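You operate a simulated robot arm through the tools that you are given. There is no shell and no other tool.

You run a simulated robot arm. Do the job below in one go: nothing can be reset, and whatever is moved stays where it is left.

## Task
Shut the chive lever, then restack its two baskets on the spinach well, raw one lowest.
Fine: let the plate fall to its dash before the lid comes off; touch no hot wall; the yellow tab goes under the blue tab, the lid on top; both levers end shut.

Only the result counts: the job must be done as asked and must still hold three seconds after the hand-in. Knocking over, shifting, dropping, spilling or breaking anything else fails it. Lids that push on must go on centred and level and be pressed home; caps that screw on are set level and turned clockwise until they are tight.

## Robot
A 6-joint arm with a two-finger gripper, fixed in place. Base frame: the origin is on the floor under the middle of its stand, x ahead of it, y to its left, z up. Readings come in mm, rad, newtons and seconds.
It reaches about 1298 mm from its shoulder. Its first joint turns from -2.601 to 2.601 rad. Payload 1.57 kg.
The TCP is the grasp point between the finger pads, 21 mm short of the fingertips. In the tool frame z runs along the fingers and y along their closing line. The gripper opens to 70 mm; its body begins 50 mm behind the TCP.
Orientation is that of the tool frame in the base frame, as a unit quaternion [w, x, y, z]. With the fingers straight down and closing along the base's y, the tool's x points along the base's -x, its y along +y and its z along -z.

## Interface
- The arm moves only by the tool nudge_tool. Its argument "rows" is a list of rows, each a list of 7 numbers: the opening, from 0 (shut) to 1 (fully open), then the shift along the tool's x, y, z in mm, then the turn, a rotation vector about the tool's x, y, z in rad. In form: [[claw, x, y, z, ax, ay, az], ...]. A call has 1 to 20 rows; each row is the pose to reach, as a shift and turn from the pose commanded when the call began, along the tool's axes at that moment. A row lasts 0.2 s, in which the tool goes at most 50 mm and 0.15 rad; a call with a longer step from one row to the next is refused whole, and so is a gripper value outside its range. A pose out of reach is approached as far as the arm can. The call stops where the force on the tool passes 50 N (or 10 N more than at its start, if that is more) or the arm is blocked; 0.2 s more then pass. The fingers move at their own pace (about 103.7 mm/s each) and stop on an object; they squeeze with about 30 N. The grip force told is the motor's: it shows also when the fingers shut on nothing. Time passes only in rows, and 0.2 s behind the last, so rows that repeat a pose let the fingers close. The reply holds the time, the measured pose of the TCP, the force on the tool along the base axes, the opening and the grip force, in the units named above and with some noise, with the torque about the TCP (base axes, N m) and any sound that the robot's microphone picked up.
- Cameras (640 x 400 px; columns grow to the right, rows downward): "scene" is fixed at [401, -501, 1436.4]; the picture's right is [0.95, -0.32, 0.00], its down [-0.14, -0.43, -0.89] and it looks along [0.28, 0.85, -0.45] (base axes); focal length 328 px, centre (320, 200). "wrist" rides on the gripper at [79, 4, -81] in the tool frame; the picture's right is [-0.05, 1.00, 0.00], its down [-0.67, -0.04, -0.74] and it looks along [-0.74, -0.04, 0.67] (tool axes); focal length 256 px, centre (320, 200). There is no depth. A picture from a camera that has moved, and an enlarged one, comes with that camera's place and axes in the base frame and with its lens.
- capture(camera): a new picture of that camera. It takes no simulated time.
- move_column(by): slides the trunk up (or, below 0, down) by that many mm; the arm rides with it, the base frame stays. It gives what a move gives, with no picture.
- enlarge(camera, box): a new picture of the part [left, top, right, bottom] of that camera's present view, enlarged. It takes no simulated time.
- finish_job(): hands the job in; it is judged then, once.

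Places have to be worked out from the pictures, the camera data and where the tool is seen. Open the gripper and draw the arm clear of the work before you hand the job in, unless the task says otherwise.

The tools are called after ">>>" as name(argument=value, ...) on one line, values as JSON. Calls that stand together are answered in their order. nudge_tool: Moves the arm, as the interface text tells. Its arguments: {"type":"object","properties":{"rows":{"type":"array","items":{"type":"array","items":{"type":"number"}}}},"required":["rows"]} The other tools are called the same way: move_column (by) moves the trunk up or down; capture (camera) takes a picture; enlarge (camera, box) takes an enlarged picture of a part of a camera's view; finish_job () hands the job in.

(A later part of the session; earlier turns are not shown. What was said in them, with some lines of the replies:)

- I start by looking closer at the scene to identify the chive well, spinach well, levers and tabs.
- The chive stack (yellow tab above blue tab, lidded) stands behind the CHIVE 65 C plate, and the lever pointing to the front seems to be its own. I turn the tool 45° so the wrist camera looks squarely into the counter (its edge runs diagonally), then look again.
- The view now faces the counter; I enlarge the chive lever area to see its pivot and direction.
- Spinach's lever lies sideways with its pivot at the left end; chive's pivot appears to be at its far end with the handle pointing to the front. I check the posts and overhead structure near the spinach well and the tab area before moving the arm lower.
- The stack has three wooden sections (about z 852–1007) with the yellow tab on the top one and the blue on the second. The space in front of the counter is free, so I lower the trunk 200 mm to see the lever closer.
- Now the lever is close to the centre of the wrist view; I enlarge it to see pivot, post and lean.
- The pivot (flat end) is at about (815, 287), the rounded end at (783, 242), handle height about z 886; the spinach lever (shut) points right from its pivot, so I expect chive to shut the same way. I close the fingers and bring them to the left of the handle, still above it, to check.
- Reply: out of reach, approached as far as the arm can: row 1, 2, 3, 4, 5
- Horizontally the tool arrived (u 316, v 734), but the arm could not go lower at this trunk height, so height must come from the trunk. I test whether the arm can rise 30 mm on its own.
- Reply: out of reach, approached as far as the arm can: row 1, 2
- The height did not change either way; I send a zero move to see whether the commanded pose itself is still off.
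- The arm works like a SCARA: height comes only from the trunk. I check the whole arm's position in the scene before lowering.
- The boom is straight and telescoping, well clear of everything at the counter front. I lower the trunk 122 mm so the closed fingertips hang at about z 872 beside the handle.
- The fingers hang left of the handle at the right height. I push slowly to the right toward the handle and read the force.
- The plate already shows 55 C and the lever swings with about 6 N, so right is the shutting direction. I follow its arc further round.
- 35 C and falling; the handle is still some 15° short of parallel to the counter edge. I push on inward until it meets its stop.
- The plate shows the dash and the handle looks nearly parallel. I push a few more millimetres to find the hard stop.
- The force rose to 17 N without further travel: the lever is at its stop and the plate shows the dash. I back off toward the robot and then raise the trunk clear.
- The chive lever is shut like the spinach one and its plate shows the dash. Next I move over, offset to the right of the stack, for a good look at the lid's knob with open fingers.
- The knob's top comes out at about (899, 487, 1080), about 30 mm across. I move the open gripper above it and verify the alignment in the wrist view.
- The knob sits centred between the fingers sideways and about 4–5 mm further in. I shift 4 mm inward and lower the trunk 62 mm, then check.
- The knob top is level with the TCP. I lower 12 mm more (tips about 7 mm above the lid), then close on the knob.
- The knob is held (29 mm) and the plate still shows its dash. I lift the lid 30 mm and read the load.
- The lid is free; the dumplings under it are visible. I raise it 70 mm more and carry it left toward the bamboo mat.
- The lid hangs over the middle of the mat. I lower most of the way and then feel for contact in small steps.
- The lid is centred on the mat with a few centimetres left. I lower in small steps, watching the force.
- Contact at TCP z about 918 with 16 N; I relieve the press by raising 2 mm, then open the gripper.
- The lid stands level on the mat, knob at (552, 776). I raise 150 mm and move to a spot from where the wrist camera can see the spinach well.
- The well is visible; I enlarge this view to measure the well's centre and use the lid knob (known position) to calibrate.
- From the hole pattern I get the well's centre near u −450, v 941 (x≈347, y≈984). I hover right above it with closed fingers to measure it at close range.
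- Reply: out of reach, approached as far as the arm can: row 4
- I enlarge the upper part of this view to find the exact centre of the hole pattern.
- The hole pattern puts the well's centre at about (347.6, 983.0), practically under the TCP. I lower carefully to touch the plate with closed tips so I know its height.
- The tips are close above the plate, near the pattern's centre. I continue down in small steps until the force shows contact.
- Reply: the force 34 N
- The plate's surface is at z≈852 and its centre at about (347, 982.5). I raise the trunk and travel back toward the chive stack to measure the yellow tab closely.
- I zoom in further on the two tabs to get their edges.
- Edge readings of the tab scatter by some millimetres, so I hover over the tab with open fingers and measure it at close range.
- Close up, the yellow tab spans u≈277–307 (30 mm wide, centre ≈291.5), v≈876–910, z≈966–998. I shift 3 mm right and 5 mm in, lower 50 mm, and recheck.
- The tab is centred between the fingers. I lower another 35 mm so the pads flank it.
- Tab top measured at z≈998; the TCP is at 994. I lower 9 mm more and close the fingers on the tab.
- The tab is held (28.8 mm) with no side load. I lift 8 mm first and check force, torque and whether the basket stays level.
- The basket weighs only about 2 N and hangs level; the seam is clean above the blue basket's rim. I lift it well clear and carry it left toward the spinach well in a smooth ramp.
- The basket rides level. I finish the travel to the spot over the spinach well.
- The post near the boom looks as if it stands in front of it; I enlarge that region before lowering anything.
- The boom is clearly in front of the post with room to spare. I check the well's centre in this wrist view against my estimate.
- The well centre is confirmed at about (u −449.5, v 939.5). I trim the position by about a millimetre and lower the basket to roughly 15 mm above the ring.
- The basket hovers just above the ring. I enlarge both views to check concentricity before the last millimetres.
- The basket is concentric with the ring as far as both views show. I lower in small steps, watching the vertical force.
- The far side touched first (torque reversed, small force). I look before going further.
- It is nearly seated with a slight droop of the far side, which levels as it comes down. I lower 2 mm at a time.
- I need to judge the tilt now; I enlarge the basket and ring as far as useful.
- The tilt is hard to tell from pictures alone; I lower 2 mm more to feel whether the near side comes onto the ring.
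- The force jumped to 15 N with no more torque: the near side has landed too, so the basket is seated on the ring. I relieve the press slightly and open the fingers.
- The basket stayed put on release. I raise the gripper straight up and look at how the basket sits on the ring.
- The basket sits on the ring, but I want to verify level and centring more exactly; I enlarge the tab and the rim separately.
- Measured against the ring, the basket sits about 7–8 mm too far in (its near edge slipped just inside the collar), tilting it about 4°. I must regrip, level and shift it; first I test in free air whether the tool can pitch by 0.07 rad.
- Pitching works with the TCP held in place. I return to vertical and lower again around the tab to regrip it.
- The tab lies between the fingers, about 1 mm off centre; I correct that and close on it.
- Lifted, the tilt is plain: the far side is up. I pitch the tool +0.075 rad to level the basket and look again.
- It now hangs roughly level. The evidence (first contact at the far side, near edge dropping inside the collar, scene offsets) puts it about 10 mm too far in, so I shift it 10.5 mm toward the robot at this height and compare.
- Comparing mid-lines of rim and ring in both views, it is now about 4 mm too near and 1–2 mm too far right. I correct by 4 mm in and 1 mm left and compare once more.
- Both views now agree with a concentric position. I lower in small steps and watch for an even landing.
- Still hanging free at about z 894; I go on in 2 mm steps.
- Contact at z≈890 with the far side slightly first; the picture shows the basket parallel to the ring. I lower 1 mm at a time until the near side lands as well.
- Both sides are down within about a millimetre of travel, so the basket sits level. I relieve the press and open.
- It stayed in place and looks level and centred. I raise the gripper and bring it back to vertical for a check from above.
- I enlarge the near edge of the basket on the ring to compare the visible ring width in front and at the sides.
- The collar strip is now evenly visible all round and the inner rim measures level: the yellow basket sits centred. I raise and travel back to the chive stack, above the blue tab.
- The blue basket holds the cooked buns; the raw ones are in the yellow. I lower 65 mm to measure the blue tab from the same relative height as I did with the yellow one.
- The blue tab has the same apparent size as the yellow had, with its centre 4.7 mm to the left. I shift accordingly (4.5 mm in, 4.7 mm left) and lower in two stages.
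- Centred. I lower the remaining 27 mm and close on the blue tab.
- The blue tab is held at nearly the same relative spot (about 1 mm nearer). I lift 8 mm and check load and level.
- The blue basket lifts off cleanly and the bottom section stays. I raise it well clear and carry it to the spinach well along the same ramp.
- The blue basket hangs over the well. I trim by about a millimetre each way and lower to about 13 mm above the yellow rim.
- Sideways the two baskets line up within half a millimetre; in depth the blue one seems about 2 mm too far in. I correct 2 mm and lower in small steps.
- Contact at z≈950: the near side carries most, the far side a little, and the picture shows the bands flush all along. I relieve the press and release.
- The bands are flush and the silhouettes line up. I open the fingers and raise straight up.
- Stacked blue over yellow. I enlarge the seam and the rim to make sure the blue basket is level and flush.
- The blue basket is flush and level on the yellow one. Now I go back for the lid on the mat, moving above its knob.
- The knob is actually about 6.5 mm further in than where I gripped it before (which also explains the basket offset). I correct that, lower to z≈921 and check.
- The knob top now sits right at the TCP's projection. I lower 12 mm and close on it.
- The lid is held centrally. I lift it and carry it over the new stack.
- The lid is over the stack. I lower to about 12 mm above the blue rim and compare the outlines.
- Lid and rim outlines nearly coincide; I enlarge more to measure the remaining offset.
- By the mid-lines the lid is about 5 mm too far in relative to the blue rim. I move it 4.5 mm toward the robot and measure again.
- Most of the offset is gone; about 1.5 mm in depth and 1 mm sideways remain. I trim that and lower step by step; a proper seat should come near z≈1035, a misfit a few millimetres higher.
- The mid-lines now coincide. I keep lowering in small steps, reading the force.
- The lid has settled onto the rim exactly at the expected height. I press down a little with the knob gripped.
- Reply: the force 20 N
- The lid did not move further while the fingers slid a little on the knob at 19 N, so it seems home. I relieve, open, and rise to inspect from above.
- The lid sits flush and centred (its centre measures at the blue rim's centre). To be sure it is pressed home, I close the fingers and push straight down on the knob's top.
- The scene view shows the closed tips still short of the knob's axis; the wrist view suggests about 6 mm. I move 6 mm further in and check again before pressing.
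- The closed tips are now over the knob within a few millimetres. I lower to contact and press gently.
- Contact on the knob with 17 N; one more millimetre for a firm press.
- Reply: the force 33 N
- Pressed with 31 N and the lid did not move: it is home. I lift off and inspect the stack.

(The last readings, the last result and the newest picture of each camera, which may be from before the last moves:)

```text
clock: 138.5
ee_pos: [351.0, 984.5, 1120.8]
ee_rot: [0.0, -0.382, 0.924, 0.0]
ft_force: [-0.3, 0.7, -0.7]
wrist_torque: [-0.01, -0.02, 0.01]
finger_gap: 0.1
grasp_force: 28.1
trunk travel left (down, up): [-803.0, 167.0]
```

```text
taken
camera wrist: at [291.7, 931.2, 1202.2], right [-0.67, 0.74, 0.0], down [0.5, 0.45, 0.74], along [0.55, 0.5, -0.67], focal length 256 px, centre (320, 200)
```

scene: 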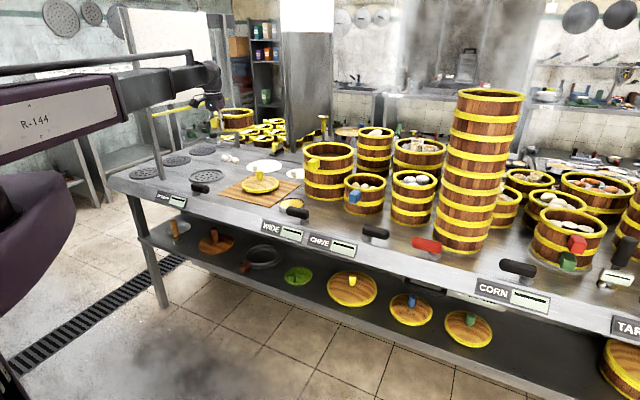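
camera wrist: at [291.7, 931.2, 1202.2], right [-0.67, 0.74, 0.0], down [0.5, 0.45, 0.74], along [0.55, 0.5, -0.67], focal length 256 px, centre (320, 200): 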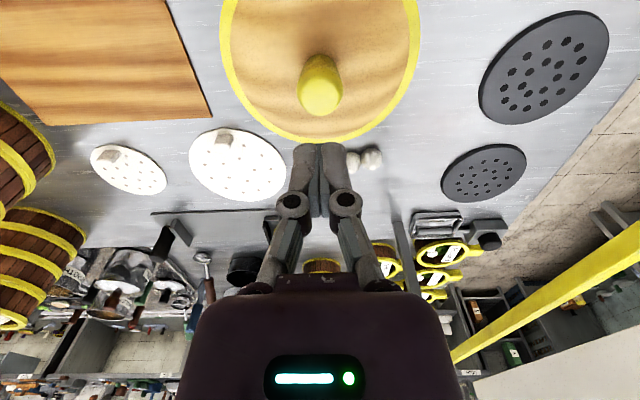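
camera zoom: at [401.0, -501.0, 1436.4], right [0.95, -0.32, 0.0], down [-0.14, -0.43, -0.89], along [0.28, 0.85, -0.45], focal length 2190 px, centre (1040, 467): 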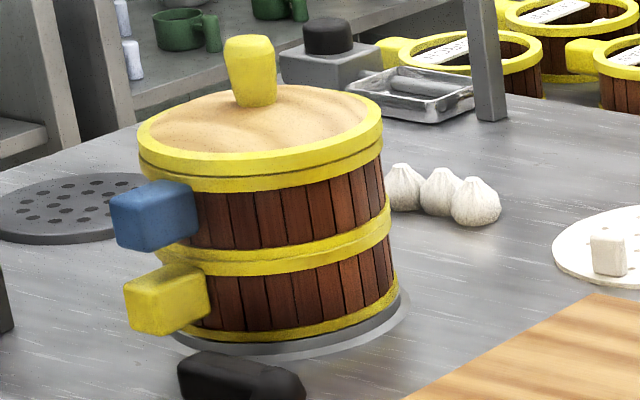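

The stack stands flush with the lid on top. I open the gripper, draw the arm back in front of the counter, and check levers and plates.

>>> nudge_tool(rows=[[1, 40, -15, 0, 0, 0, 0], [1, 85, -35, 0, 0, 0, 0], [1, 128, -58, 0, 0, 0, 0], [1, 170, -82, 0, 0, 0, 0], [1, 212, -106, 0, 0, 0, 0], [1, 254, -130, 0, 0, 0, 0], [1, 296, -154, 0, 0, 0, 0], [1, 330, -175, 0, 0, 0, 0], [1, 350, -190, 0, 0, 0, 0]])

>>> capture(camera="scene")

>>> enlarge(camera="scene", box=[130, 130, 260, 230])

>>> enlarge(camera="scene", box=[250, 130, 450, 270])

>>> capture(camera="wrist")

```text
clock: 140.5
ee_pos: [235.3, 601.2, 1121.1]
ee_rot: [0.0, -0.383, 0.924, 0.0]
ft_force: [0.4, -1.1, -0.1]
wrist_torque: [0.0, -0.01, -0.02]
finger_gap: 69.8
grasp_force: 0.1
trunk travel left (down, up): [-803.0, 167.0]
```

```text
taken
```

scene: 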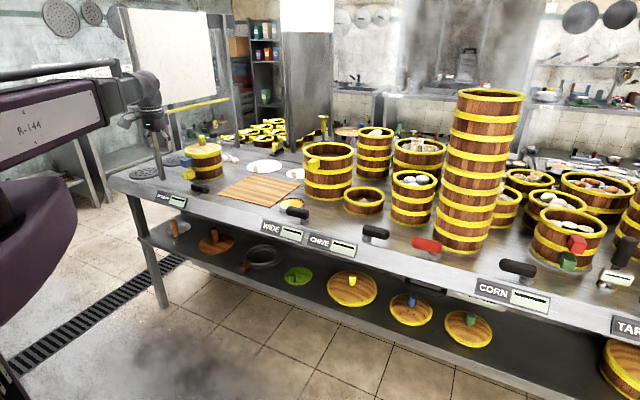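

```text
4.00 times, centred on (195, 180) of scene
camera zoom: at [401.0, -501.0, 1436.4], right [0.95, -0.32, 0.0], down [-0.14, -0.43, -0.89], along [0.28, 0.85, -0.45], focal length 1314 px, centre (820, 280)
```

zoom: 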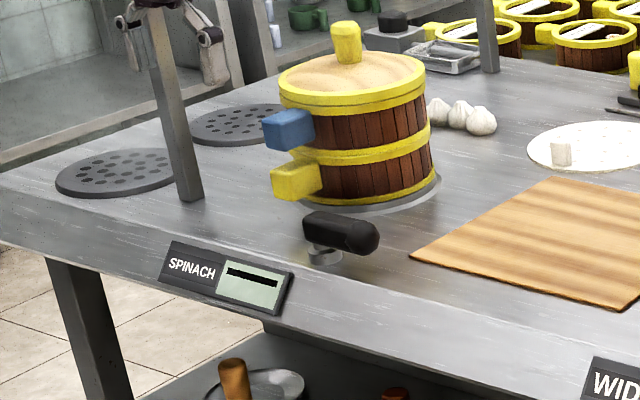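

```text
2.86 times, centred on (350, 200) of scene
camera zoom: at [401.0, -501.0, 1436.4], right [0.95, -0.32, 0.0], down [-0.14, -0.43, -0.89], along [0.28, 0.85, -0.45], focal length 938 px, centre (234, 200)
```

zoom: 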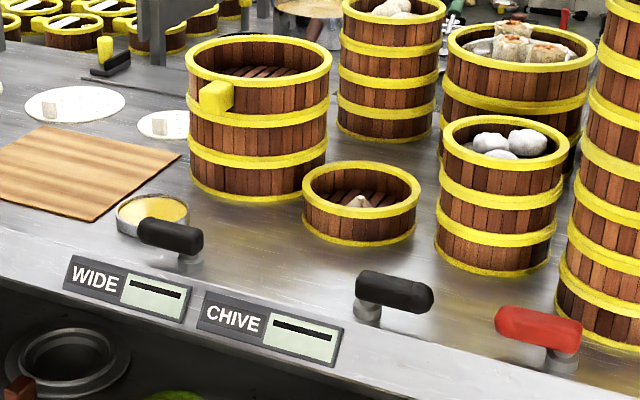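

```text
taken
camera wrist: at [177.5, 547.7, 1202.7], right [-0.67, 0.74, 0.0], down [0.5, 0.45, 0.75], along [0.55, 0.5, -0.67], focal length 256 px, centre (320, 200)
```

wrist: 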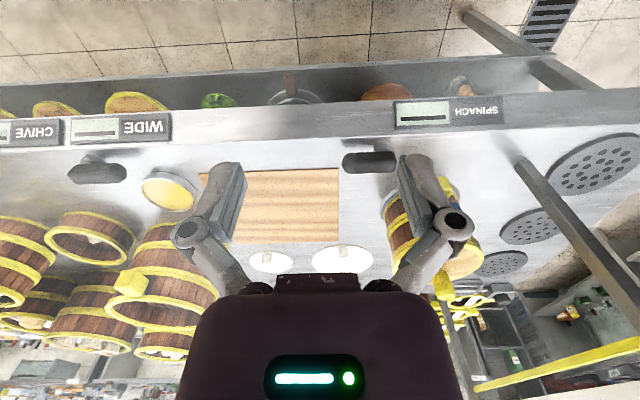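

Both plates show dashes and both levers lie shut. I zoom in on the section left at the chive well and on the finished stack once more.

>>> enlarge(camera="scene", box=[335, 175, 405, 225])

>>> enlarge(camera="scene", box=[180, 130, 225, 190])

>>> enlarge(camera="wrist", box=[330, 80, 540, 300])

```text
8.00 times, centred on (370, 200) of scene
camera zoom: at [401.0, -501.0, 1436.4], right [0.95, -0.32, 0.0], down [-0.14, -0.43, -0.89], along [0.28, 0.85, -0.45], focal length 2627 px, centre (-80, 200)
```

zoom: 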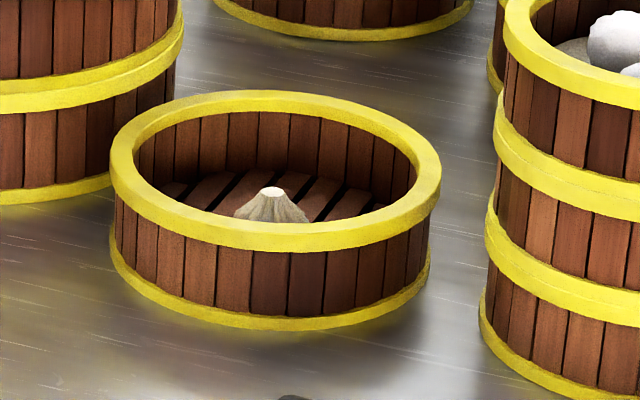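

```text
6.67 times, centred on (202, 160) of scene
camera zoom: at [401.0, -501.0, 1436.4], right [0.95, -0.32, 0.0], down [-0.14, -0.43, -0.89], along [0.28, 0.85, -0.45], focal length 2190 px, centre (1103, 467)
```

zoom: 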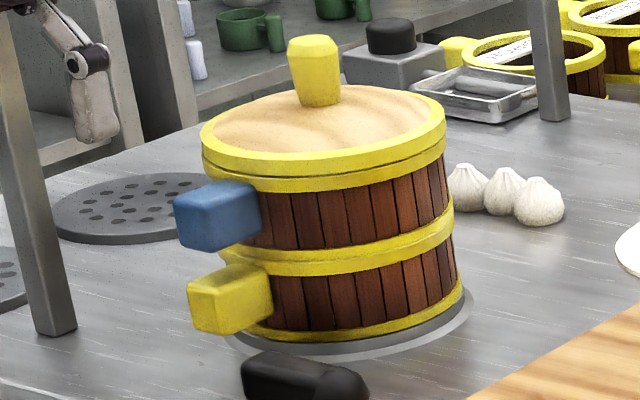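

```text
1.82 times, centred on (435, 190) of wrist
camera zoom: at [177.5, 547.7, 1202.7], right [-0.67, 0.74, 0.0], down [0.5, 0.45, 0.75], along [0.55, 0.5, -0.67], focal length 465 px, centre (111, 218)
```

zoom: 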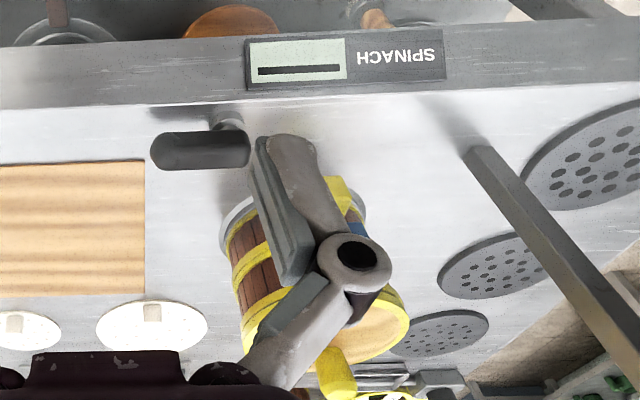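

The stack at spinach is complete: yellow below, blue above, and the lid flush on top. Both plates show dashes, both levers are shut, and the arm is clear with the gripper open. I hand the job in.

>>> finish_job()

```text
The job is handed in.
```

The job is handed in. The chive lever is shut. The two chive baskets now stand on the spinach well, yellow tab under blue, with the lid on top.

- **Levers:** I pushed the chive lever to its stop. The spinach lever was already shut and still is.
- **Plate:** The chive plate had fallen to its dash before I took the lid off, and both plates showed dashes at the end.
- **Baskets:** The yellow basket, which holds the raw dumplings, is lowest, and the blue one sits flush on it. I lifted both by their tabs only and did not knowingly touch a hot wall.
- **One correction:** The yellow basket first landed about 7 to 10 mm off centre and tilted a few degrees on the ring. I regripped it by its tab, levelled it and set it down again. It then looked level and centred.
- **Lid:** I parked it on the bamboo mat while moving the baskets. It went back on centred and did not move when I pressed it with about 31 N.

One thing stayed behind: under the two tabbed baskets was a third tier with no visible tab and a single dumpling in it. I took it not to be one of the two baskets and left it on the chive well.
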